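You operate a simulated robot arm through the tools that you are given. There is no shell and no other tool. Be economical: measure what you need, move in short steps, check, and stop when the job is done.

You are at the controls of a simulated robot arm. One attempt, no reset.

## Task
Put things in order on the top of the check bench. At the end: the grey bracket stands where the black work lamp stood; the yellow filter is on the brown small carton; the white cartridge (marked "BOND") from the top of the check bench stands where the yellow filter stood; the black work lamp from the top of the check bench stands on top of the red can (marked "SEALER"); whatever was shut is shut again. Leave all else as you found it, and nothing knocked over.
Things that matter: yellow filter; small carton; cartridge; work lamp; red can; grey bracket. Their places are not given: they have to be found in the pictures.

The check looks at the end state, three seconds after you hand in, the way a careful person would. Anything else that was tipped, shoved, dropped, spilled or broken makes it a failure.

## Robot
A 6-joint arm with a two-finger parallel gripper, fixed in place. Base frame: the origin is at the foot of the arm, x ahead of it, y to its left, z up; the work surface is at about z = 0. Units: mm, degrees, N and s.
With the tool pointing down near the work surface it reaches from about 140 to 580 mm from the base axis. Its first joint turns from -66.0 to 66.0 degrees. Payload 2.1 kg.
The TCP is the grasp point between the finger pads, 30 mm short of the fingertips. In the tool frame z runs along the fingers and y along their closing line. The gripper opens to 94 mm. The fingers are 28 mm wide and 10 mm thick; the gripper's body (50 by 96 mm) begins 55 mm behind the TCP.
Orientation is told as [roll, pitch, yaw] about the base's x, y, z axes, in that order, counted from this pose: with the fingers straight down and closing along the base's y, the tool's x points along the base's -x, its y along +y and its z along -z.

## Interface
- The arm moves only by the tool apply_moves. Its argument "motion" is a list of rows, each a list of 7 numbers: the opening, from 0 (shut) to 1 (fully open), then the shift along the tool's x, y, z in mm, then the turn, a rotation vector about the tool's x, y, z in degrees. In form: [[jaw, x, y, z, rx, ry, rz], ...]. A call has 1 to 12 rows; each row is the pose to reach, as a shift and turn from the pose commanded when the call began, along the tool's axes at that moment. Rows are played at 5 a second. More than 50 mm and 8.6 degrees between two rows, or a gripper value outside its range, and nothing of the call is played. Where a pose cannot be reached the arm comes as near as it can. A force on the tool above 40 N (or 10 N above the force at the start of the call, whichever is more), or a blocked arm, ends the call early, and 0.2 s more pass. The fingers move at their own pace (about 72 mm/s each) and stop on an object; they squeeze with about 29 N. The grip force told is the motor's: it shows also when the fingers shut on nothing. Time passes only in rows, and 0.2 s behind the last, so rows that repeat a pose let the fingers close. It gives the time, the measured TCP pose, the force on the tool (base axes), the opening and the grip force at its end, in the units of the frame above (readings bear some noise), and new pictures: "views" is both (left out), scene, wrist or none.
- Cameras (640 x 400 px; columns grow to the right, rows downward): "scene" is fixed at [42.1, -367, 475.6]; the picture's right is [0.87, -0.49, 0.00], its down [-0.32, -0.57, -0.76] and it looks along [0.37, 0.66, -0.65] (base axes); focal length 218 px, centre (320, 200). "wrist" rides on the gripper at [-37, 0, -58] in the tool frame; the picture's right is [0.00, -1.00, 0.00], its down [0.97, 0.00, -0.24] and it looks along [0.24, 0.00, 0.97] (tool axes); focal length 218 px, centre (320, 200).
- measure_at(camera, pixels): for up to 12 pixels [column, row] of the newest picture of that camera ("zoom" is the newest enlarged one), the place [x, y, z] in the base frame of the surface seen there, good to about 3 mm. The clock stands still meanwhile.
- zoom(camera, box): a new picture of the part [left, top, right, bottom] of that camera's present view, enlarged. The clock stands still meanwhile.
- job_done(): hands the job in; it is judged then, once.

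Go step by step. Measure first, check grasps and placings, and put right what went wrong. The budget is 80 turns and 120 pictures, counting those below and the enlarged ones. Unless the task says otherwise, let go and move clear before handing in, and close with one line.

The tools are called after "Emit:" by a JSON object that holds its "op" and its "data". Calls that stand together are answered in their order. apply_moves: Moves the arm, as the interface text tells. Its arguments: {"type":"object","properties":{"motion":{"type":"array","items":{"type":"array","items":{"type":"number"}}},"views":{"type":"string","enum":["both","scene","wrist","none"]}},"required":["motion"]} The other tools are called the same way: measure_at (camera, pixels) gives the place of the surface under pixels of a picture; zoom (camera, box) takes an enlarged picture of a part of a camera's view; job_done () hands the job in.

At the start:

```text
time_s: 0.0
ee_pos: [294.4, 17.3, 302.6]
ee_rot: [0.1, -0.1, 0.0]
contact_force: [0.6, 0.5, -0.5]
finger_gap: 93.9
grasp_force: 0.0
```

scene: 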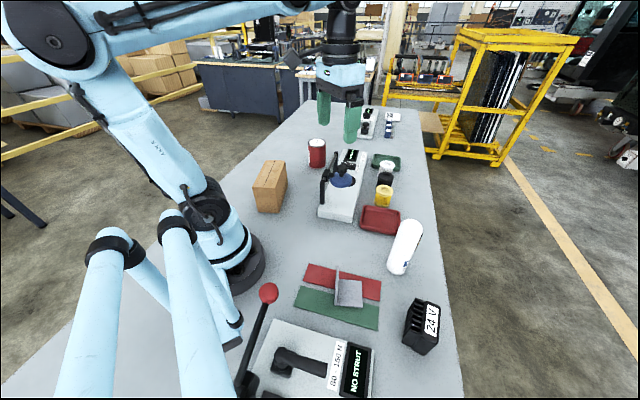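
wrist: 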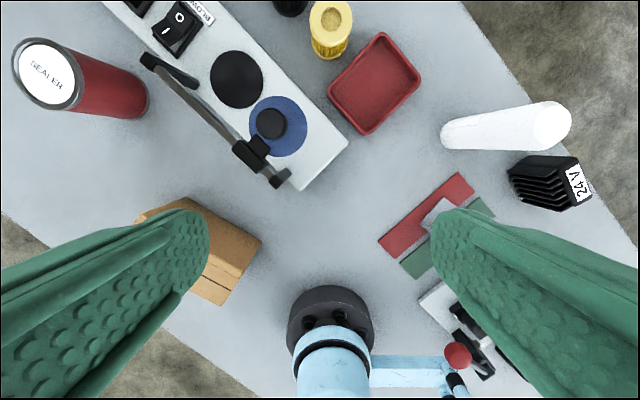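

The pictures show a red can at scene (317,152), a carton at (270,187), a yellow item at (384,195), a white cartridge at (405,247) and a grey bracket at (345,290). The work lamp isn't clear yet, so I'll zoom in.

Emit:
{"op": "zoom", "data": {"camera": "scene", "box": [290, 90, 450, 190]}}

Emit:
{"op": "zoom", "data": {"camera": "scene", "box": [220, 130, 460, 280]}}

Emit:
{"op": "zoom", "data": {"camera": "scene", "box": [220, 250, 460, 400]}}

```text
4.00 times, centred on (370, 140) of scene
```

zoom: 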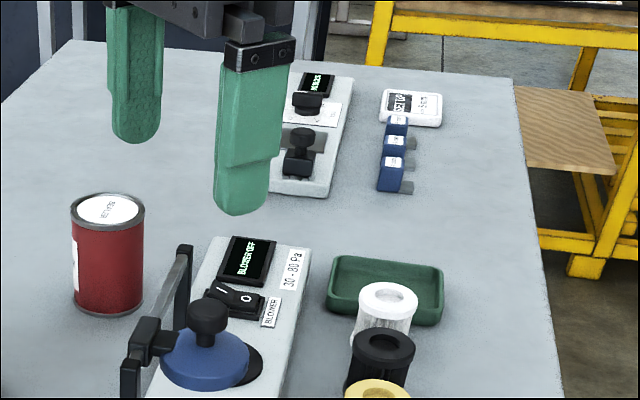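

```text
2.67 times, centred on (340, 205) of scene
```

zoom: 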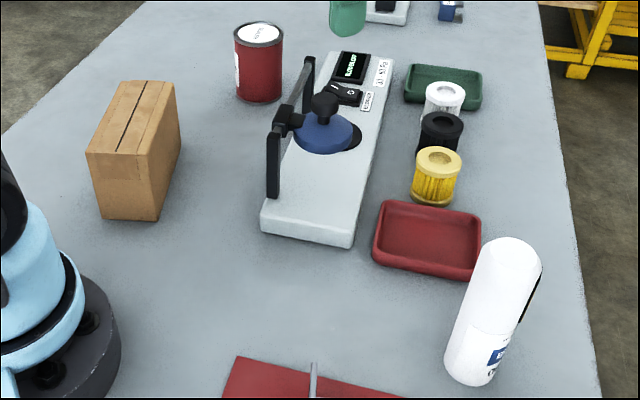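

```text
2.67 times, centred on (340, 325) of scene
```

zoom: 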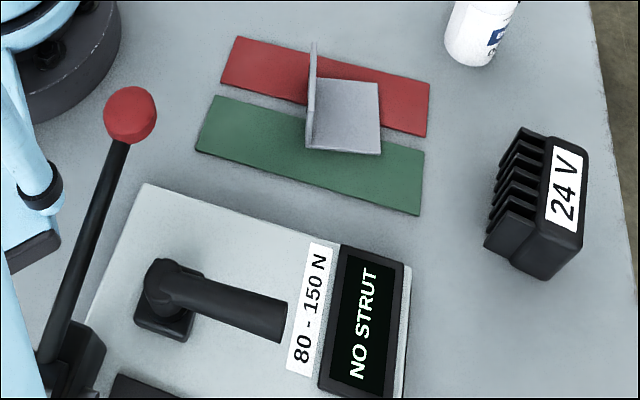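

Likely parts: the lamp is the black finned "24 V" block at (422,325), the yellow filter is at (384,196), and the cartridge is at (405,247). I'll measure the key points.

Emit:
{"op": "measure_at", "data": {"camera": "scene", "pixels": [[317, 142], [309, 143], [325, 143], [317, 166], [384, 188], [378, 190], [390, 190], [384, 203], [412, 224], [398, 270], [405, 250], [390, 268]]}}

Emit:
{"op": "measure_at", "data": {"camera": "scene", "pixels": [[270, 163], [283, 162], [257, 187], [276, 188], [287, 164], [262, 161], [259, 210], [279, 211], [338, 267], [336, 303], [349, 293], [361, 305]]}}

Emit:
{"op": "measure_at", "data": {"camera": "scene", "pixels": [[416, 299], [437, 305], [427, 333], [438, 345], [423, 354], [403, 342], [403, 335], [431, 320], [345, 285], [359, 282], [435, 315], [413, 305]]}}

Emit:
{"op": "zoom", "data": {"camera": "wrist", "box": [380, 80, 620, 230]}}

```text
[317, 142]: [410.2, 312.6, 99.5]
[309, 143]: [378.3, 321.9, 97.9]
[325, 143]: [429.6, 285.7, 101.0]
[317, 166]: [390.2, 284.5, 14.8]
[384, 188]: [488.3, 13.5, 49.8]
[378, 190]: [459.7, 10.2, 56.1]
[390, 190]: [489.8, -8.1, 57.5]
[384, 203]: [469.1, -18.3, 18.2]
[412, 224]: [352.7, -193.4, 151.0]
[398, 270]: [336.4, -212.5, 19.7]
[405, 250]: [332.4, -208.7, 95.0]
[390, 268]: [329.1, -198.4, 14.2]
```

```text
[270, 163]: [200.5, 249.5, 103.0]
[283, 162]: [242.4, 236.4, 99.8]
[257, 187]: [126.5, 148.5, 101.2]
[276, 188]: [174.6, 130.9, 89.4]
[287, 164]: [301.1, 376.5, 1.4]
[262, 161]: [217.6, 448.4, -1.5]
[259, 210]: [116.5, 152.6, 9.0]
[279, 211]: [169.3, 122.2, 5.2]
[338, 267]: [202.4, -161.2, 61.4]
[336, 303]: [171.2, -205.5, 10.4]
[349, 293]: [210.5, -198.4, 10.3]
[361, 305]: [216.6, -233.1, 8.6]
```

```text
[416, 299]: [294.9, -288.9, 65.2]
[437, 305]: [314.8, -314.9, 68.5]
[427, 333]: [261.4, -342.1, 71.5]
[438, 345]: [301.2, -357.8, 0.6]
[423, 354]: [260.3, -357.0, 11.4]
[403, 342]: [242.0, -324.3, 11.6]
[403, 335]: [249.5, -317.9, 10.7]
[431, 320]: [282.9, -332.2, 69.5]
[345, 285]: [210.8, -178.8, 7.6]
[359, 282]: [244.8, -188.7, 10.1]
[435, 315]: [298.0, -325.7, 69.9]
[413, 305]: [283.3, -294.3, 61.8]
```

```text
2.67 times, centred on (500, 155) of wrist
```

zoom: 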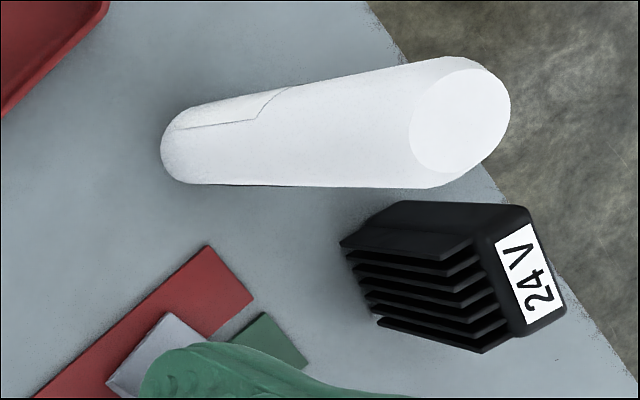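

The lamp is a roughly 70 mm tall block near (280,-325). The cartridge is about 155 mm tall at (340,-200). I'll move the wrist camera high over the lamp to see its orientation.

Emit:
{"op": "apply_moves", "data": {"motion": [[1, 0, -45, 0, 0, 0, 0], [1, 0, -90, 0, 0, 0, 0], [1, 5, -135, 0, 0, 0, 0], [1, 10, -180, 0, 0, 0, 0], [1, 10, -225, 0, 0, 0, 0], [1, 10, -270, 10, 0, 0, 0], [1, 10, -300, 20, 0, 0, 0], [1, 10, -325, 30, 0, 0, 0], [1, 10, -325, 30, 0, 0, 0]], "views": "both"}}

Emit:
{"op": "zoom", "data": {"camera": "scene", "box": [340, 140, 440, 280]}}

```text
time_s: 2.0
ee_pos: [285.3, -308.4, 272.4]
ee_rot: [0.1, -0.1, 0.0]
contact_force: [-1.1, 0.5, 0.1]
finger_gap: 94.1
grasp_force: 0.1
```

scene: 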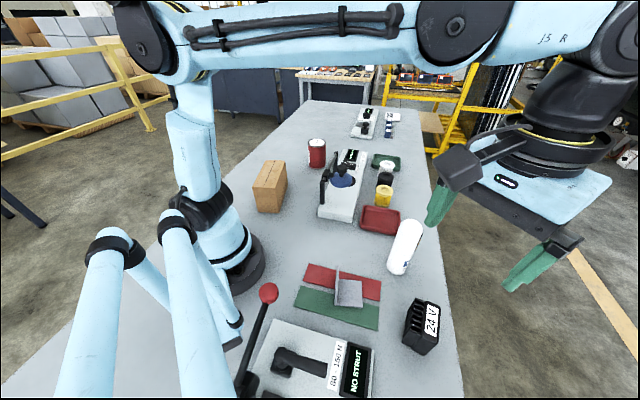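
wrist: 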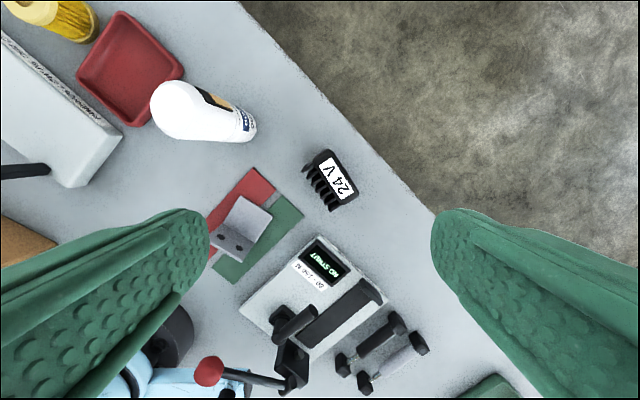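

```text
2.86 times, centred on (390, 210) of scene
```

zoom: 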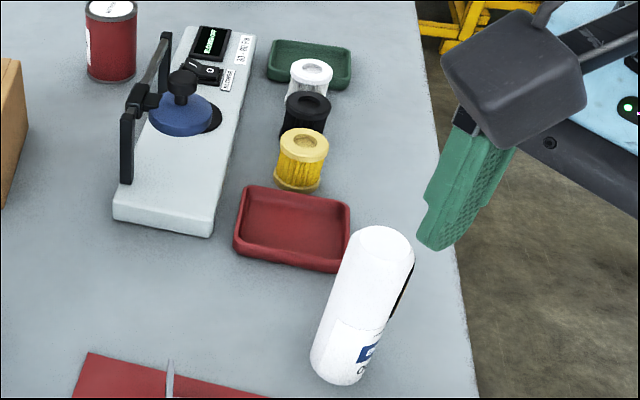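

The lamp is at wrist (330,180). I'll zoom for its outline and also read the cartridge label.

Emit:
{"op": "zoom", "data": {"camera": "wrist", "box": [190, 130, 390, 260]}}

Emit:
{"op": "measure_at", "data": {"camera": "wrist", "pixels": [[316, 153], [330, 150], [357, 194], [340, 205], [328, 209], [305, 170], [320, 165], [350, 187], [335, 197], [335, 178], [312, 178], [326, 196]]}}

Emit:
{"op": "zoom", "data": {"camera": "wrist", "box": [140, 70, 270, 150]}}

```text
3.08 times, centred on (290, 195) of wrist
```

zoom: 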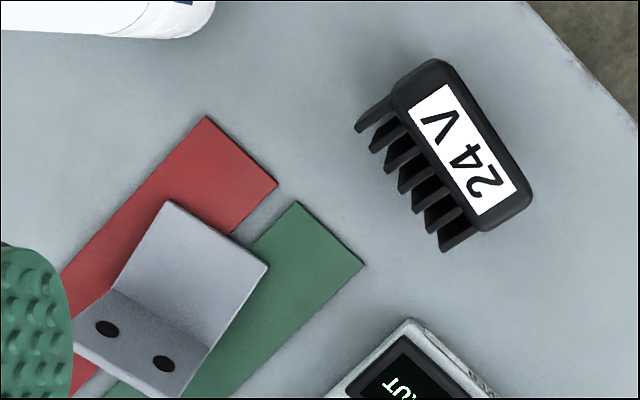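

```text
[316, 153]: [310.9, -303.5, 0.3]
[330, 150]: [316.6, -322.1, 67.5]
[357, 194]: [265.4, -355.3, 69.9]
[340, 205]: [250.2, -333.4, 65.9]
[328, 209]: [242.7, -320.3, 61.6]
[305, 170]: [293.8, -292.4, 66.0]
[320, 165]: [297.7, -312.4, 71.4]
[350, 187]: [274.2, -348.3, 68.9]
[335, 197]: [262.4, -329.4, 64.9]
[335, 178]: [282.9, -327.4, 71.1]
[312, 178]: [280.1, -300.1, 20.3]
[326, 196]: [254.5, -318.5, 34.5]
```

```text
4.92 times, centred on (205, 110) of wrist
```

zoom: 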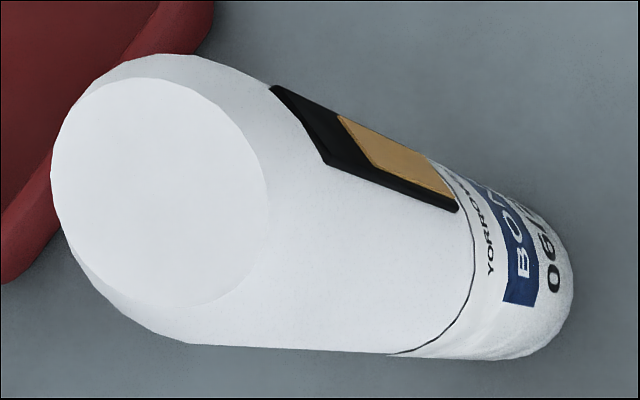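

The cartridge reads BOND, and the lamp's footprint is centred near (280,-322) with its long axis about 32° from x. I'll turn the gripper 32° and descend to just above the lamp.

Emit:
{"op": "apply_moves", "data": {"motion": [[1, 1, -4, 20, 0, 0, -8], [1, 2, -8, 40, 0, 0, -16], [1, 3, -12, 60, 0, 0, -24], [1, 4.4, -14.3, 80, 0, 0, -32], [1, 4.4, -14.3, 110, 0, 0, -32], [1, 4.4, -14.3, 122, 0, 0, -32], [1, 4.4, -14.3, 122, 0, 0, -32]], "views": "both"}}

```text
time_s: 3.6
ee_pos: [279.8, -322.1, 150.7]
ee_rot: [0.1, 0.0, 31.9]
contact_force: [0.5, 0.4, -0.2]
finger_gap: 94.0
grasp_force: 0.0
```

scene: 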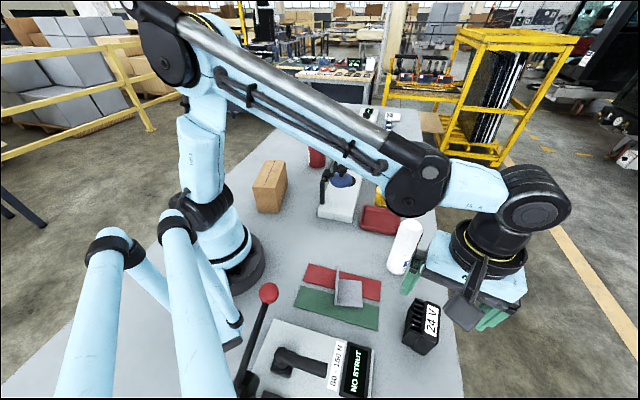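
wrist: 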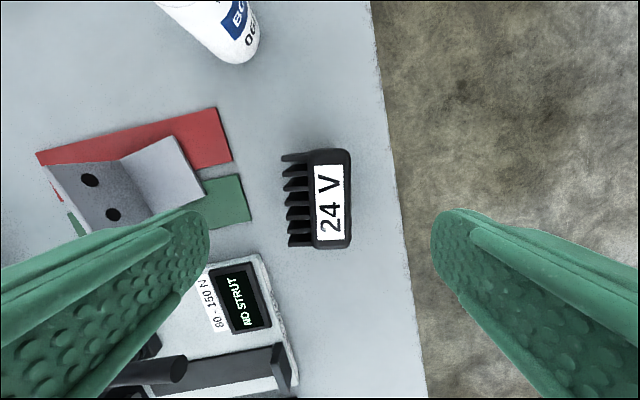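

The lamp is centred under the TCP to within 3 mm, and the left finger path is clear of the green plate and the "NO STRUT" panel. I'll narrow the jaws, go down and grip.

Emit:
{"op": "apply_moves", "data": {"motion": [[0.78, -2, 1.5, 30, 0, 0, 0], [0.78, -2, 1.5, 65, 0, 0, 0], [0.78, -2, 1.5, 95, 0, 0, 0], [0.78, -2, 1.5, 108, 0, 0, 0], [0.78, -2, 1.5, 108, 0, 0, 0], [0, -2, 1.5, 108, 0, 0, 0], [0, -2, 1.5, 108, 0, 0, 0], [0, -2, 1.5, 108, 0, 0, 0]], "views": "both"}}

```text
time_s: 5.4
ee_pos: [281.3, -318.1, 42.1]
ee_rot: [0.1, 0.0, 31.9]
contact_force: [0.1, 1.9, 0.1]
finger_gap: 49.1
grasp_force: 29.1
```

scene: 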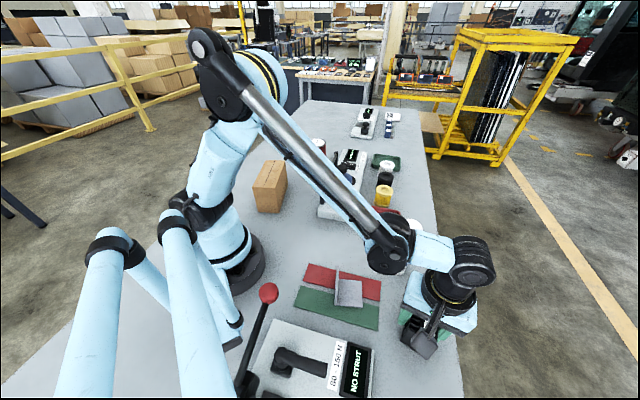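
wrist: 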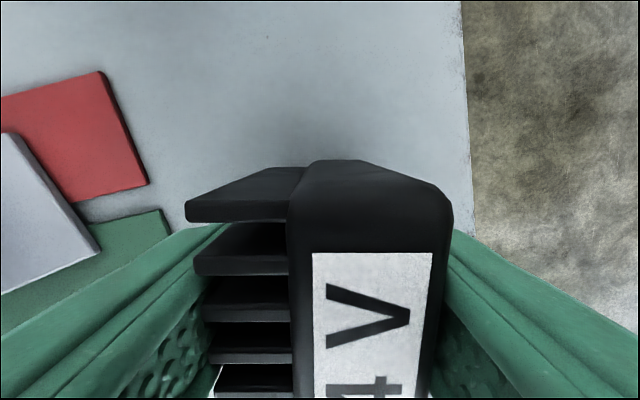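

The lamp is gripped at 49 mm opening with 29 N. I'll lift it clear and turn back to yaw 0.

Emit:
{"op": "apply_moves", "data": {"motion": [[0, 0, 0, -10, 0, 0, 0], [0, 0, 0, -45, 0, 0, 0], [0, 0, 0, -90, 0, 0, 0], [0, 0, 0, -135, 0, 0, 8], [0, 0, 0, -178, 0, 0, 16], [0, 0, 0, -208, 0, 0, 24], [0, 0, 0, -218, 0, 0, 32], [0, 0, 0, -218, 0, 0, 32]], "views": "both"}}

```text
time_s: 7.2
ee_pos: [281.6, -320.2, 259.9]
ee_rot: [0.1, -0.2, -0.1]
contact_force: [0.2, -0.3, 0.1]
finger_gap: 0.0
grasp_force: 29.5
```

scene: 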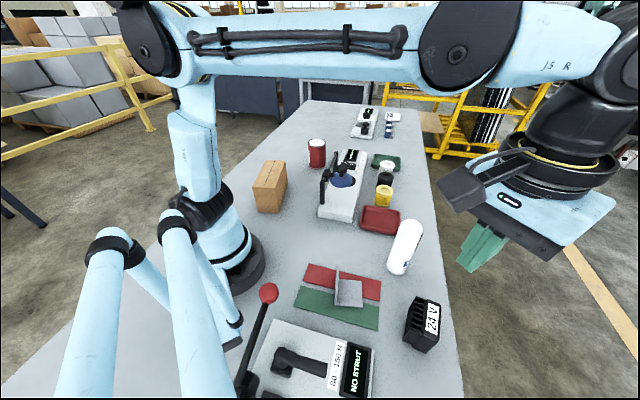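
wrist: 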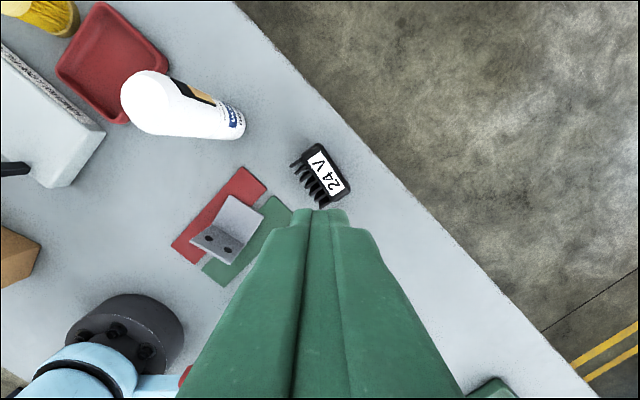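

The lamp slipped out: the gap reads 0 and the lamp still stands at wrist (323,175). I'll check its pose closely before trying another grip.

Emit:
{"op": "zoom", "data": {"camera": "scene", "box": [370, 280, 470, 370]}}

Emit:
{"op": "zoom", "data": {"camera": "wrist", "box": [260, 130, 380, 220]}}

Emit:
{"op": "measure_at", "data": {"camera": "wrist", "pixels": [[322, 145], [350, 187], [336, 199], [308, 155], [330, 172], [324, 205], [293, 164]]}}

```text
4.44 times, centred on (420, 325) of scene
```

zoom: 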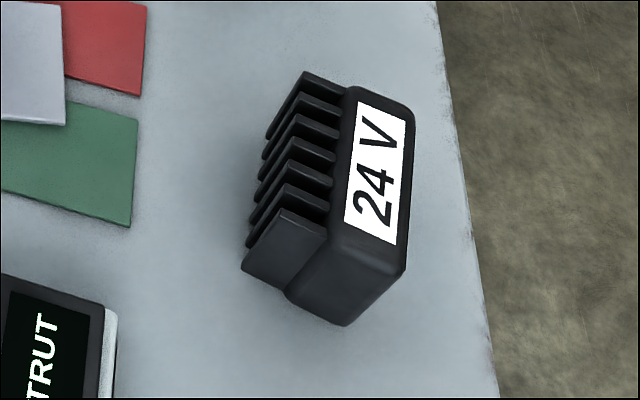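

```text
4.44 times, centred on (320, 175) of wrist
```

zoom: 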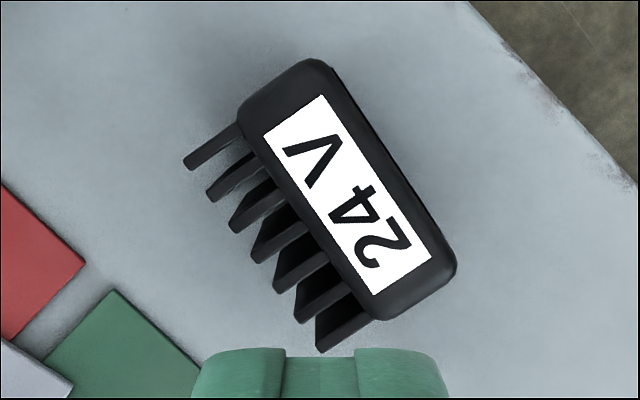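

```text
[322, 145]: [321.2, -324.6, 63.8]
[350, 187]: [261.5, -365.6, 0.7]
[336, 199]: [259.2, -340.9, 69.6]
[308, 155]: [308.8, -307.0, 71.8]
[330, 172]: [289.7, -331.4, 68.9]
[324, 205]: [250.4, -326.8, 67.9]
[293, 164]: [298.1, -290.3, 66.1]
```

The lamp stands upright, and its solid body centre is now about (289.5,-328.5). The fin side gave poor contact, so this time I'll grip the solid body's 64 mm ends, which needs yaw -57°. I'll come down above it first.

Emit:
{"op": "apply_moves", "data": {"motion": [[1, -1, -1, 10, 0, 0, 8.2], [1, -3, -3, 20, 0, 0, 16.4], [1, -5, -5, 40, 0, 0, 24.6], [1, -6, -6, 60, 0, 0, 32.8], [1, -8, -8.3, 80, 0, 0, 41], [1, -8, -8.3, 95, 0, 0, 49.2], [1, -8, -8.3, 110, 0, 0, 57.3], [1, -8, -8.3, 110, 0, 0, 57.3]], "views": "wrist"}}

```text
time_s: 9.0
ee_pos: [291.0, -328.1, 150.8]
ee_rot: [0.2, 0.0, -57.4]
contact_force: [1.0, -0.1, 0.2]
finger_gap: 93.9
grasp_force: 0.1
```

wrist: 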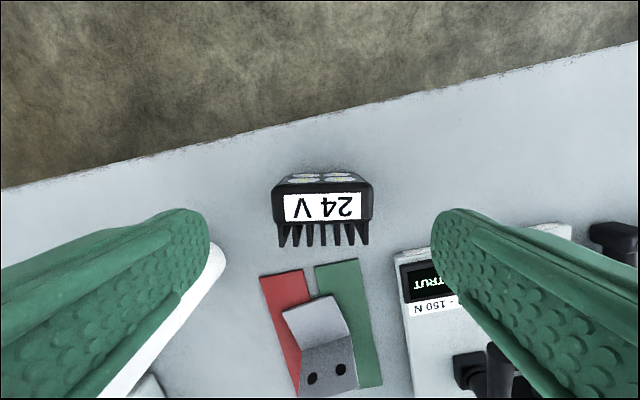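

The body spans columns 272–373, centred at 322, and its top centre is near row 205, so it sits right under the TCP. I'll descend, grip, then lift only a little as a test.

Emit:
{"op": "apply_moves", "data": {"motion": [[1, 0, -1, 40, 0, 0, 0], [1, 0, -1, 80, 0, 0, 0], [1, 0, -1, 110, 0, 0, 0], [1, 0, -1, 110, 0, 0, 0], [0, 0, -1, 110, 0, 0, 0], [0, 0, -1, 110, 0, 0, 0], [0, 0, -1, 110, 0, 0, 0], [0, 0, -1, 110, 0, 0, 0], [0, 0, -1, 107, 0, 0, 0], [0, 0, -1, 102, 0, 0, 0], [0, 0, -1, 95, 0, 0, 0], [0, 0, -1, 95, 0, 0, 0]], "views": "both"}}

```text
time_s: 11.6
ee_pos: [290.0, -327.9, 55.1]
ee_rot: [0.0, 0.0, -57.3]
contact_force: [0.4, -0.4, -2.8]
finger_gap: 74.6
grasp_force: 28.9
```

scene: 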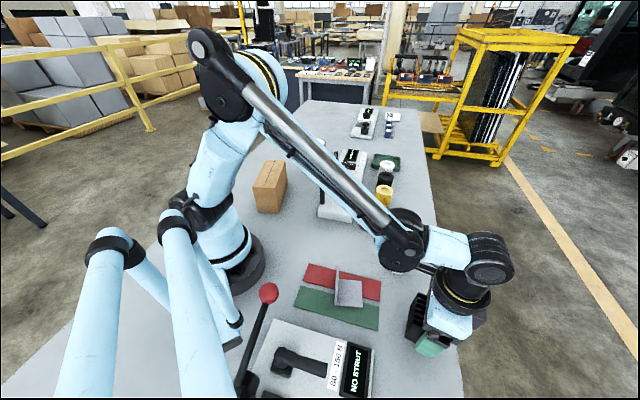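
wrist: 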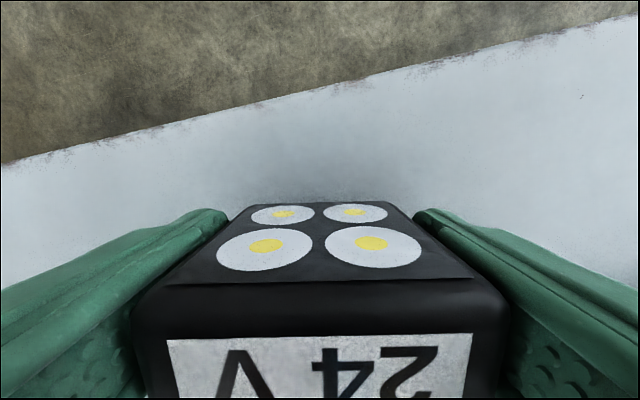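

The gap is 74.6 mm and the tool force changed by about -3 N, so the lamp is held. I'll keep lifting gently to about z 250.

Emit:
{"op": "apply_moves", "data": {"motion": [[0, 0, 0, -15, 0, 0, 0], [0, 0, 0, -35, 0, 0, 0], [0, 0, 0, -55, 0, 0, 0], [0, 0, 0, -75, 0, 0, 0], [0, 0, 0, -95, 0, 0, 0], [0, 0, 0, -115, 0, 0, 0], [0, 0, 0, -135, 0, 0, 0], [0, 0, 0, -155, 0, 0, 0], [0, 0, 0, -175, 0, 0, 0], [0, 0, 0, -195, 0, 0, 0], [0, 0, 0, -195, 0, 0, 0]], "views": "both"}}

```text
time_s: 14.0
ee_pos: [287.9, -328.6, 250.6]
ee_rot: [0.1, 0.1, -57.3]
contact_force: [0.0, -1.2, -4.2]
finger_gap: 74.3
grasp_force: 29.1
```

scene: 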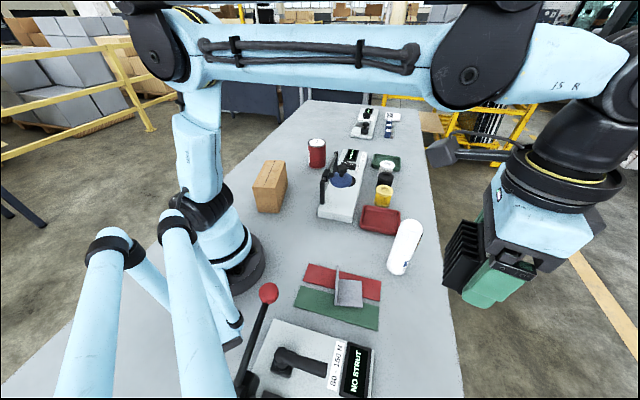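
wrist: 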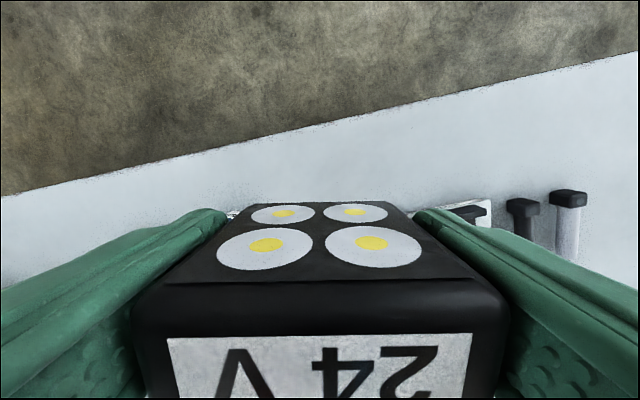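

The lamp is held steadily and hangs 40 mm below the TCP. I'll carry it toward the middle of the bench while turning back to yaw 0.

Emit:
{"op": "apply_moves", "data": {"motion": [[0, 15, 17.4, 0, 0, 0, -5], [0, 44.9, 52.2, 0, 0, 0, -12.5], [0, 74.8, 87, 0, 0, 0, -20], [0, 104.7, 121.8, 0, 0, 0, -27.5], [0, 134.6, 156.6, 0, 0, 0, -35], [0, 164.5, 191.4, 0, 0, 0, -42.5], [0, 194.5, 226.2, 0, 0, 0, -50], [0, 209.5, 243.7, 0, 0, 0, -57.3], [0, 209.5, 243.7, 0, 0, 0, -57.3]], "views": "wrist"}}

Emit:
{"op": "measure_at", "data": {"camera": "scene", "pixels": [[317, 139], [311, 141], [323, 141], [317, 143], [313, 160], [321, 160], [317, 150]]}}

```text
time_s: 16.0
ee_pos: [378.7, -21.3, 250.7]
ee_rot: [0.2, -0.1, 0.1]
contact_force: [-0.3, -0.1, -4.0]
finger_gap: 74.1
grasp_force: 29.1
```

wrist: 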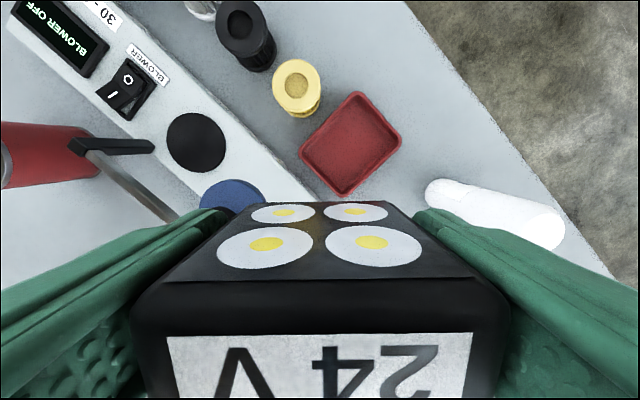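

```text
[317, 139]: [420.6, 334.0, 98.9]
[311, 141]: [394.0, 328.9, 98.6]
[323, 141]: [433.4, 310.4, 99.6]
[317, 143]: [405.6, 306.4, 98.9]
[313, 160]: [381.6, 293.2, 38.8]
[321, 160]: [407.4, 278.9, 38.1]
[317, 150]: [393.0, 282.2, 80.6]
```

The can top is at z≈99, centred near (406,306), with a diameter of about 67 mm. I'll stop short of the can so the wrist camera sees it beyond the lamp.

Emit:
{"op": "apply_moves", "data": {"motion": [[0, 3, 20, 0, 0, 0, 0], [0, 10, 60, 0, 0, 0, 0], [0, 17, 100, 0, 0, 0, 0], [0, 24, 145, 0, 0, 0, 0], [0, 31, 190, 0, 0, 0, 0], [0, 39, 235, 0, 0, 0, 0], [0, 46, 275, 0, 0, 0, 0], [0, 52, 305, 0, 0, 0, 0], [0, 54, 321, 0, 0, 0, 0], [0, 54, 321, 0, 0, 0, 0]], "views": "both"}}

```text
time_s: 18.2
ee_pos: [326.4, 302.0, 250.9]
ee_rot: [0.2, -0.2, 0.1]
contact_force: [0.0, -0.6, -3.1]
finger_gap: 74.3
grasp_force: 28.9
```

scene: 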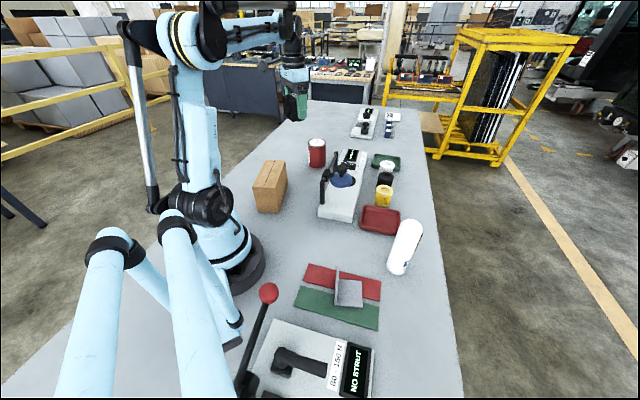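
wrist: 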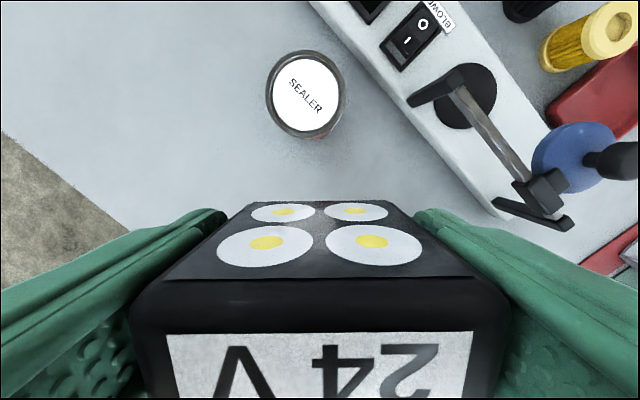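

The can top shows in the wrist view around (305,93). I'll measure its rim.

Emit:
{"op": "measure_at", "data": {"camera": "wrist", "pixels": [[272, 92], [340, 90], [306, 57], [306, 128], [306, 92]]}}

Emit:
{"op": "zoom", "data": {"camera": "wrist", "box": [240, 40, 370, 150]}}

```text
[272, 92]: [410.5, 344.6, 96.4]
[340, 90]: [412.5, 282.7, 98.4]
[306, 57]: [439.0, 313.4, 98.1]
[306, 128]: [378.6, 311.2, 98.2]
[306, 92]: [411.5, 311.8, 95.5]
```

```text
3.64 times, centred on (305, 95) of wrist
```

zoom: 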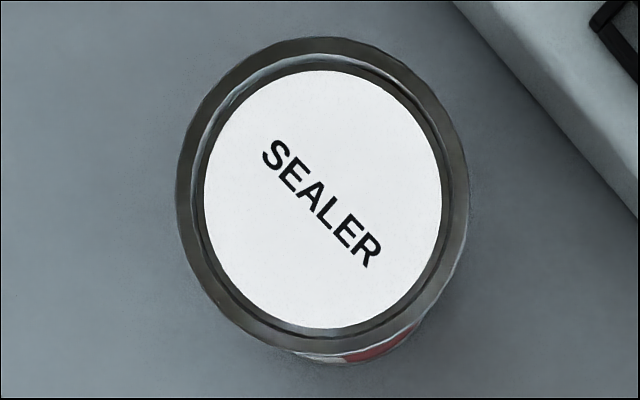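

The can centre comes out at about (408,311) with its top near z 99. I'll move the lamp over it and descend to a few mm above.

Emit:
{"op": "apply_moves", "data": {"motion": [[0, -20, 2, 0, 0, 0, 0], [0, -50, 5, 0, 0, 0, 0], [0, -75, 8, 0, 0, 0, 0], [0, -88.6, 9, 0, 0, 0, 0], [0, -88.6, 9, 20, 0, 0, 0], [0, -88.6, 9, 50, 0, 0, 0], [0, -88.6, 9, 80, 0, 0, 0], [0, -88.6, 9, 98, 0, 0, 0], [0, -88.6, 9, 106, 0, 0, 0], [0, -88.6, 9, 106, 0, 0, 0]], "views": "both"}}

Emit:
{"op": "zoom", "data": {"camera": "scene", "box": [260, 80, 380, 180]}}

```text
time_s: 20.4
ee_pos: [414.6, 310.4, 145.0]
ee_rot: [0.2, -0.1, 0.0]
contact_force: [-0.4, 0.7, -3.5]
finger_gap: 74.4
grasp_force: 29.2
```

scene: 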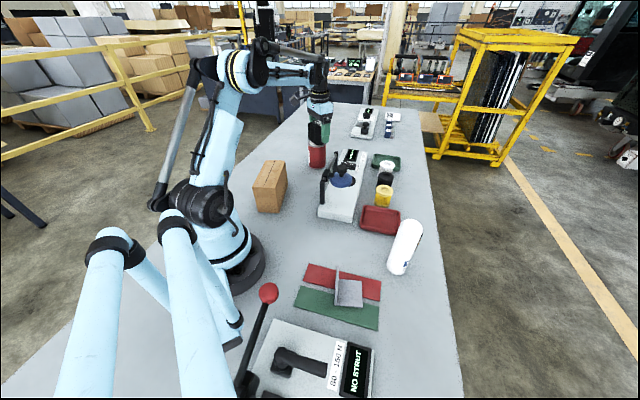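
wrist: 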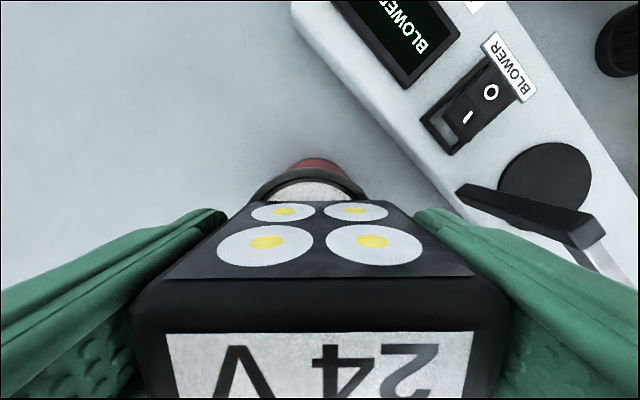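

```text
4.00 times, centred on (320, 130) of scene
```

zoom: 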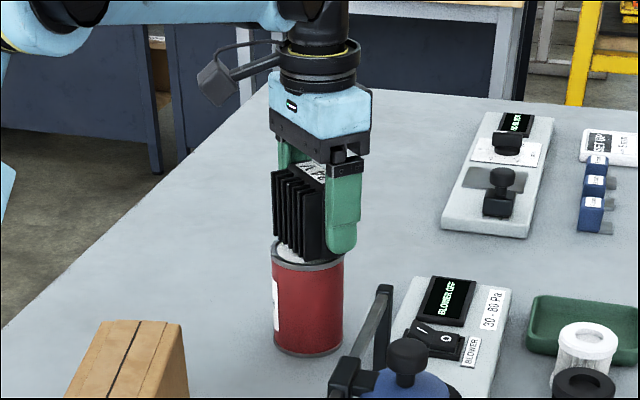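

The lamp is centred over the can (wrist can arc centred at column 317). I'll lower it onto the rim slowly.

Emit:
{"op": "apply_moves", "data": {"motion": [[0, 0, 0, 2, 0, 0, 0], [0, 0, 0, 4, 0, 0, 0], [0, 0, 0, 5, 0, 0, 0], [0, 0, 0, 6, 0, 0, 0], [0, 0, 0, 6, 0, 0, 0]], "views": "none"}}

Emit:
{"op": "zoom", "data": {"camera": "scene", "box": [290, 110, 350, 170]}}

```text
time_s: 21.6
ee_pos: [415.2, 309.3, 139.9]
ee_rot: [0.2, 0.0, 0.0]
contact_force: [0.8, -1.8, 24.8]
finger_gap: 74.7
grasp_force: 29.1
```

```text
6.67 times, centred on (320, 140) of scene
```

zoom: 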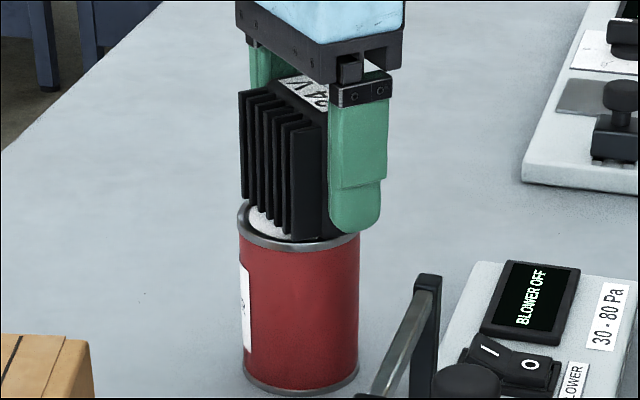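

Contact reads 25 N, so the lamp is seated on the can. I'll ease up slightly, open and rise straight up.

Emit:
{"op": "apply_moves", "data": {"motion": [[0, 0, 0, -1, 0, 0, 0], [0.9, 0, 0, -1, 0, 0, 0], [1, 0, 0, -1, 0, 0, 0], [1, 0, 0, -1, 0, 0, 0], [1, 0, 0, -20, 0, 0, 0], [1, 0, 0, -50, 0, 0, 0], [1, 0, 0, -90, 0, 0, 0], [1, 0, 0, -125, 0, 0, 0], [1, 0, 0, -125, 0, 0, 0]], "views": "both"}}

Emit:
{"op": "zoom", "data": {"camera": "scene", "box": [260, 80, 380, 180]}}

```text
time_s: 23.6
ee_pos: [413.2, 310.2, 263.3]
ee_rot: [0.0, -0.2, 0.1]
contact_force: [-0.1, 0.2, 0.2]
finger_gap: 93.9
grasp_force: 0.0
```

scene: 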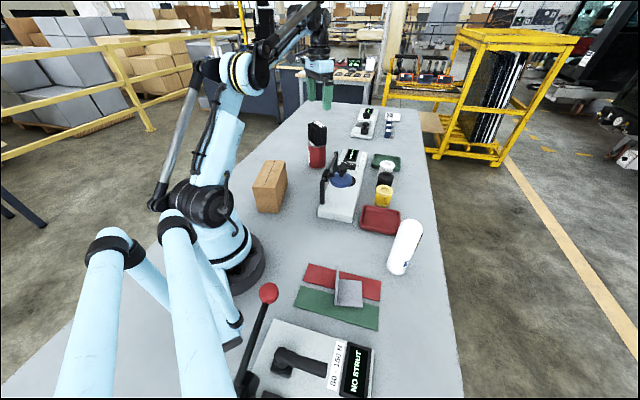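
wrist: 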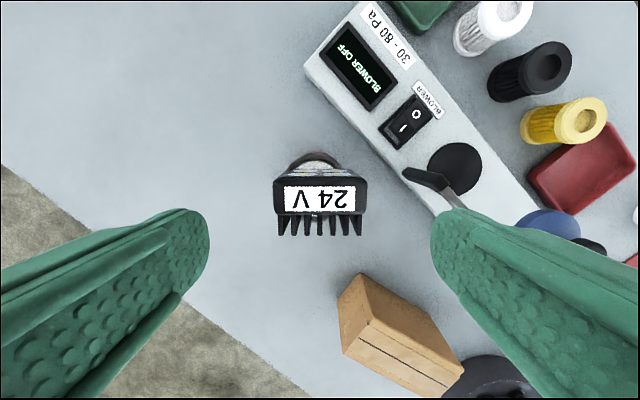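

```text
4.00 times, centred on (320, 130) of scene
```

zoom: 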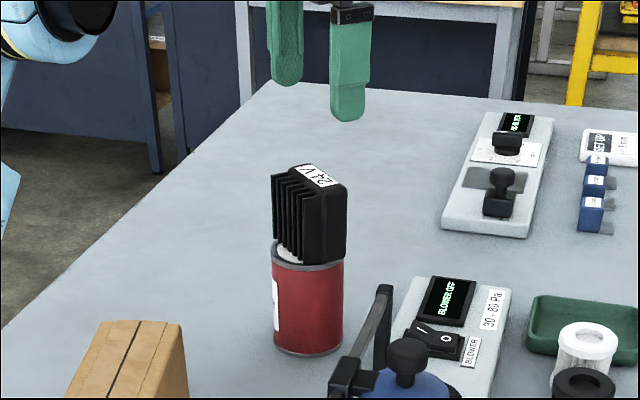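

The lamp stands on the can. Next I'll fly to the yellow filter and look from above.

Emit:
{"op": "apply_moves", "data": {"motion": [[1, -5, -20, 0, 0, 0, 0], [1, -15, -65, 0, 0, 0, 0], [1, -25, -110, 0, 0, 0, 0], [1, -35, -155, 0, 0, 0, 0], [1, -45, -200, 0, 0, 0, 0], [1, -50, -245, 0, 0, 0, 0], [1, -54, -285, 0, 0, 0, 0], [1, -56, -305, 0, 0, 0, 0], [1, -56, -305, 0, 0, 0, 0]], "views": "wrist"}}

Emit:
{"op": "zoom", "data": {"camera": "wrist", "box": [200, 120, 440, 270]}}

```text
time_s: 25.6
ee_pos: [470.9, 4.1, 262.8]
ee_rot: [0.1, -0.1, -0.1]
contact_force: [0.1, 0.0, -0.8]
finger_gap: 94.0
grasp_force: 0.2
```

wrist: 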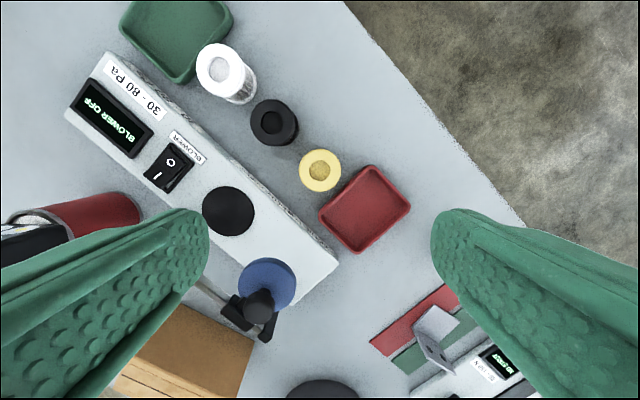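

```text
2.67 times, centred on (320, 195) of wrist
```

zoom: 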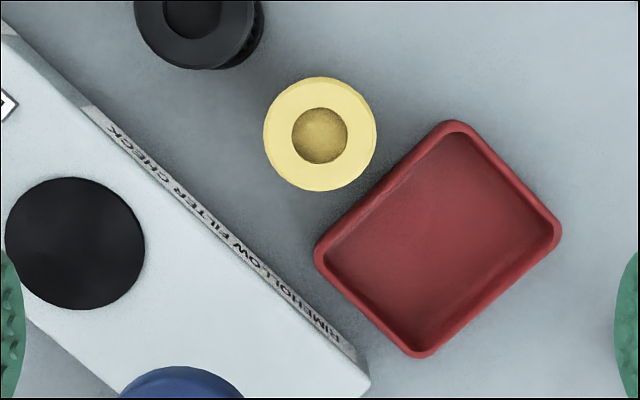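

The yellow filter's top centre is near (480,4), about 51 mm across. The black filter, the tray and the blower case surround it, so I'll close perpendicular to the row (yaw 47°) and come down to z 150 to check.

Emit:
{"op": "apply_moves", "data": {"motion": [[1, -2, 0, 20, 0, 0, -8], [1, -5, 0, 40, 0, 0, -16], [1, -9, 0, 60, 0, 0, -24], [1, -9, 0, 80, 0, 0, -32], [0.75, -9, 0, 100, 0, 0, -40], [0.75, -9, 0, 113, 0, 0, -47], [0.75, -9, 0, 113, 0, 0, -47]], "views": "wrist"}}

Emit:
{"op": "measure_at", "data": {"camera": "wrist", "pixels": [[320, 160], [320, 240], [280, 200], [360, 200]]}}

```text
time_s: 27.2
ee_pos: [480.3, 3.5, 149.8]
ee_rot: [0.0, -0.1, 47.2]
contact_force: [0.7, -0.7, -0.3]
finger_gap: 70.6
grasp_force: 0.1
```

wrist: 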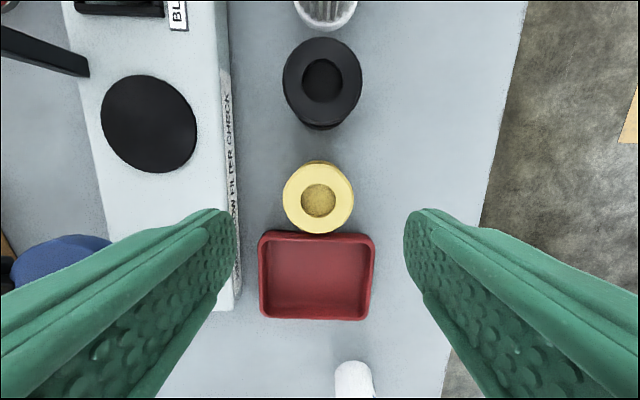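

```text
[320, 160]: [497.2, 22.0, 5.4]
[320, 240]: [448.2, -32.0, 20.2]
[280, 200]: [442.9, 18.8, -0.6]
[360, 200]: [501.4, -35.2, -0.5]
```

The filter is centred (318,198) to within 1 mm, and the finger lanes on both sides are free. I'll descend and grip it.

Emit:
{"op": "apply_moves", "data": {"motion": [[0.75, -1, 1, 40, 0, 0, 0], [0.75, -1, 1, 80, 0, 0, 0], [0.75, -1, 1, 106, 0, 0, 0], [0.75, -1, 1, 115, 0, 0, 0], [0.75, -1, 1, 115, 0, 0, 0], [0, -1, 1, 115, 0, 0, 0], [0, -1, 1, 115, 0, 0, 0], [0, -1, 1, 115, 0, 0, 0], [0, -1, 1, 113, 0, 0, 0], [0, -1, 1, 108, 0, 0, 0], [0, -1, 1, 100, 0, 0, 0], [0, -1, 1, 100, 0, 0, 0]], "views": "both"}}

```text
time_s: 29.8
ee_pos: [479.8, 7.6, 50.3]
ee_rot: [0.0, -0.1, 47.1]
contact_force: [-0.3, -0.3, 0.0]
finger_gap: 50.1
grasp_force: 29.6
```

scene: 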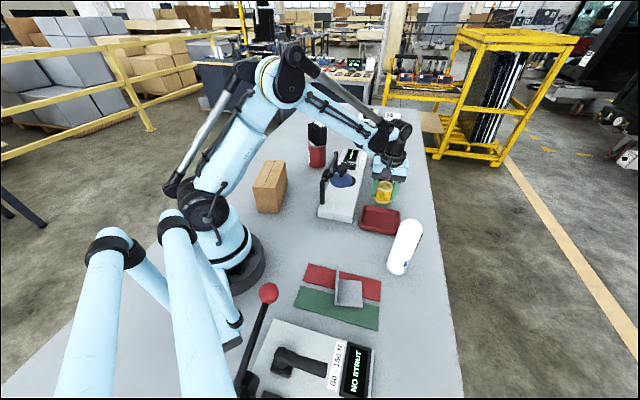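
wrist: 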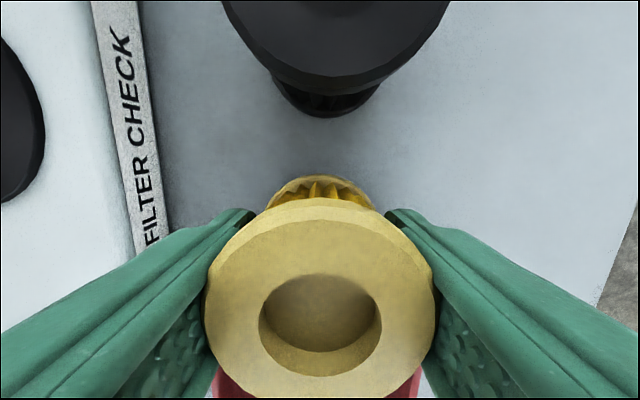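

The filter is held at 50 mm. I'll lift it and zoom on the carton for its top corners.

Emit:
{"op": "apply_moves", "data": {"motion": [[0, 0, 0, -20, 0, 0, 0], [0, 0, 0, -50, 0, 0, 0], [0, 0, 0, -85, 0, 0, 0], [0, 0, 0, -120, 0, 0, 0], [0, 0, 0, -160, 0, 0, 0], [0, 0, 0, -195, 0, 0, 0], [0, 0, 0, -195, 0, 0, 0]], "views": "wrist"}}

Emit:
{"op": "zoom", "data": {"camera": "scene", "box": [230, 145, 310, 225]}}

```text
time_s: 31.4
ee_pos: [478.0, 5.6, 245.1]
ee_rot: [0.0, -0.1, 47.0]
contact_force: [-0.4, 0.6, -0.5]
finger_gap: 50.3
grasp_force: 28.9
```

wrist: 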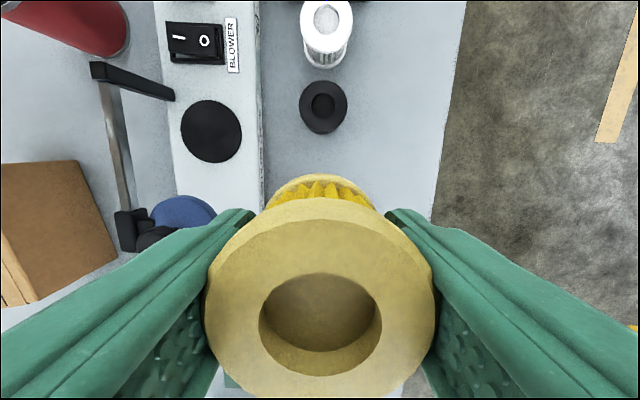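

```text
5.00 times, centred on (270, 185) of scene
```

zoom: 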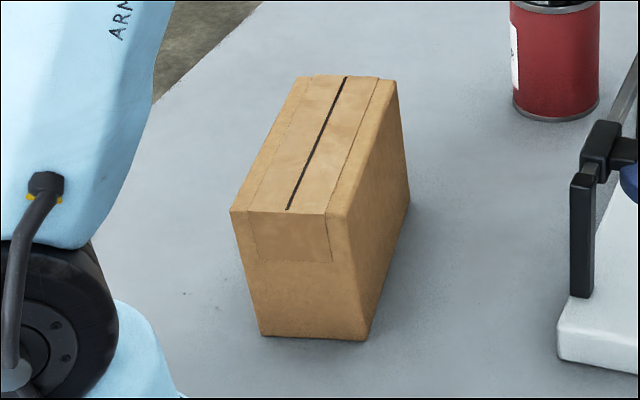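

The carton's top corners in the zoom are about (302,78), (395,83), (343,212) and (234,209). I'll measure inside them.

Emit:
{"op": "measure_at", "data": {"camera": "zoom", "pixels": [[303, 80], [392, 86], [340, 208], [237, 207], [348, 80], [289, 206], [318, 145], [270, 145], [366, 145]]}}

```text
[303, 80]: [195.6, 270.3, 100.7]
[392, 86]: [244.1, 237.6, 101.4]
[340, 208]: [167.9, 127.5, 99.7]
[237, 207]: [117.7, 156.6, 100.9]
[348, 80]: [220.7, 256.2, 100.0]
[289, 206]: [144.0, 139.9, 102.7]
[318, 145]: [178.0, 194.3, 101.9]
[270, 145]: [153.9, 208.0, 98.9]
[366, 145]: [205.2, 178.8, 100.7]
```

The carton top centre is about (181,198) at z 101, roughly 58×138 mm. I'll carry the filter over it at constant yaw.

Emit:
{"op": "apply_moves", "data": {"motion": [[0, 4, 20, 0, 0, 0, 0], [0, 11, 60, 0, 0, 0, 0], [0, 18, 100, 0, 0, 0, 0], [0, 25, 140, 0, 0, 0, 0], [0, 32, 180, 0, 0, 0, 0], [0, 39, 220, 0, 0, 0, 0], [0, 47, 265, 0, 0, 0, 0], [0, 54, 305, 0, 0, 0, 0], [0, 60, 335, 0, 0, 0, 0], [0, 61.9, 348.3, 0, 0, 0, 0], [0, 61.9, 348.3, 0, 0, 0, 0]], "views": "both"}}

```text
time_s: 33.8
ee_pos: [181.7, 200.7, 244.7]
ee_rot: [-0.1, -0.1, 47.0]
contact_force: [-0.8, 0.6, -0.8]
finger_gap: 50.5
grasp_force: 29.2
```

scene: 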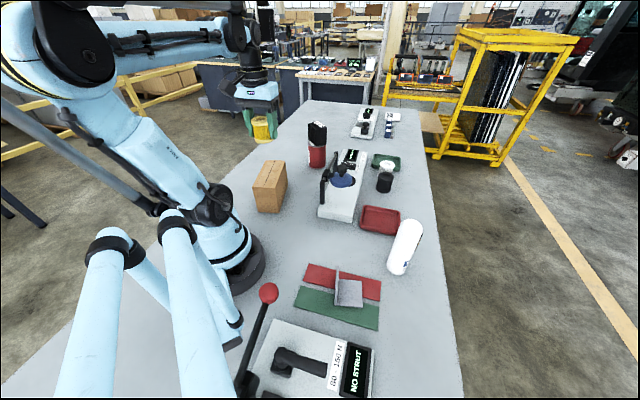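
wrist: 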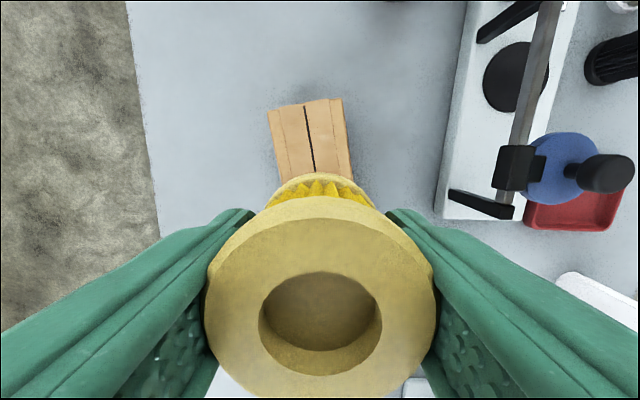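

The filter is over the carton, with the tape line at (315,150) heading under the filter's centre. I'll descend until it just touches.

Emit:
{"op": "apply_moves", "data": {"motion": [[0, 1, -1, 30, 0, 0, 0], [0, 1.5, -1.5, 65, 0, 0, 0], [0, 1.5, -1.5, 92, 0, 0, 0], [0, 1.5, -1.5, 103, 0, 0, 0], [0, 1.5, -1.5, 106, 0, 0, 0], [0, 1.5, -1.5, 107.5, 0, 0, 0], [0, 1.5, -1.5, 107.5, 0, 0, 0]], "views": "none"}}

Emit:
{"op": "zoom", "data": {"camera": "scene", "box": [230, 125, 310, 225]}}

```text
time_s: 35.4
ee_pos: [182.8, 197.5, 137.1]
ee_rot: [0.0, -0.2, 47.0]
contact_force: [-0.7, 0.7, -1.0]
finger_gap: 50.7
grasp_force: 29.2
```

```text
4.00 times, centred on (270, 175) of scene
```

zoom: 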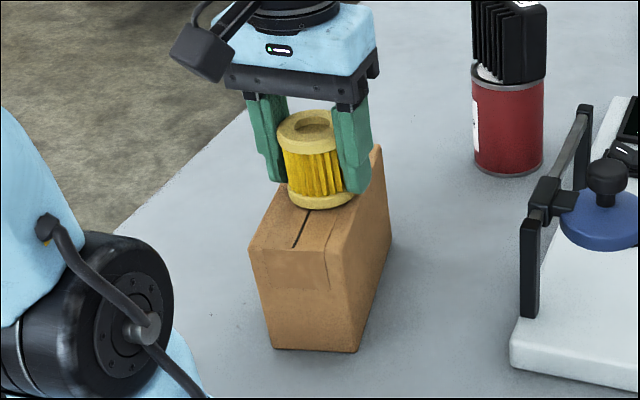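

The filter is about at the surface with no contact force yet. I'll lower it another 1.5 mm and check.

Emit:
{"op": "apply_moves", "data": {"motion": [[0, 0, 0, 0.8, 0, 0, 0], [0, 0, 0, 1.6, 0, 0, 0], [0, 0, 0, 1.6, 0, 0, 0]], "views": "none"}}

```text
time_s: 36.2
ee_pos: [182.9, 198.2, 136.7]
ee_rot: [0.0, -0.1, 47.0]
contact_force: [0.1, 0.3, 0.2]
finger_gap: 50.6
grasp_force: 28.8
```

Emit:
{"op": "apply_moves", "data": {"motion": [[0, 0, 0, 0.8, 0, 0, 0], [0, 0, 0, 1.6, 0, 0, 0], [0, 0, 0, 1.6, 0, 0, 0]], "views": "none"}}

```text
time_s: 37.0
ee_pos: [183.4, 196.4, 134.5]
ee_rot: [-0.1, -0.1, 47.0]
contact_force: [1.0, 0.3, 27.3]
finger_gap: 50.6
grasp_force: 29.0
```

Contact reads 27 N, so the filter is seated. I'll ease off, open and rise.

Emit:
{"op": "apply_moves", "data": {"motion": [[0, 0, 0, -1.2, 0, 0, 0], [0.8, 0, 0, -1.2, 0, 0, 0], [0.8, 0, 0, -1.2, 0, 0, 0], [0.8, 0, 0, -20, 0, 0, 0], [0.8, 0, 0, -50, 0, 0, 0], [0.8, 0, 0, -85, 0, 0, 0], [0.8, 0, 0, -120, 0, 0, 0], [0.8, 0, 0, -120, 0, 0, 0]], "views": "both"}}

```text
time_s: 38.8
ee_pos: [184.5, 195.6, 255.4]
ee_rot: [0.0, -0.1, 47.1]
contact_force: [0.1, 0.0, 0.2]
finger_gap: 75.3
grasp_force: 0.0
```

scene: 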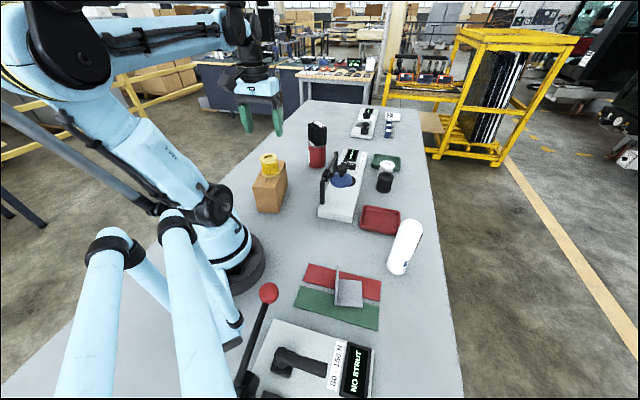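
wrist: 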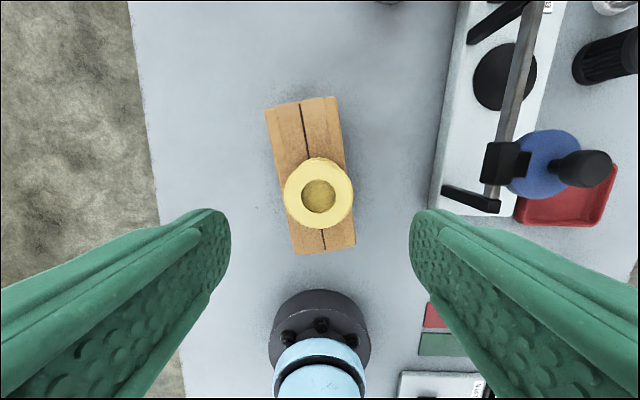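

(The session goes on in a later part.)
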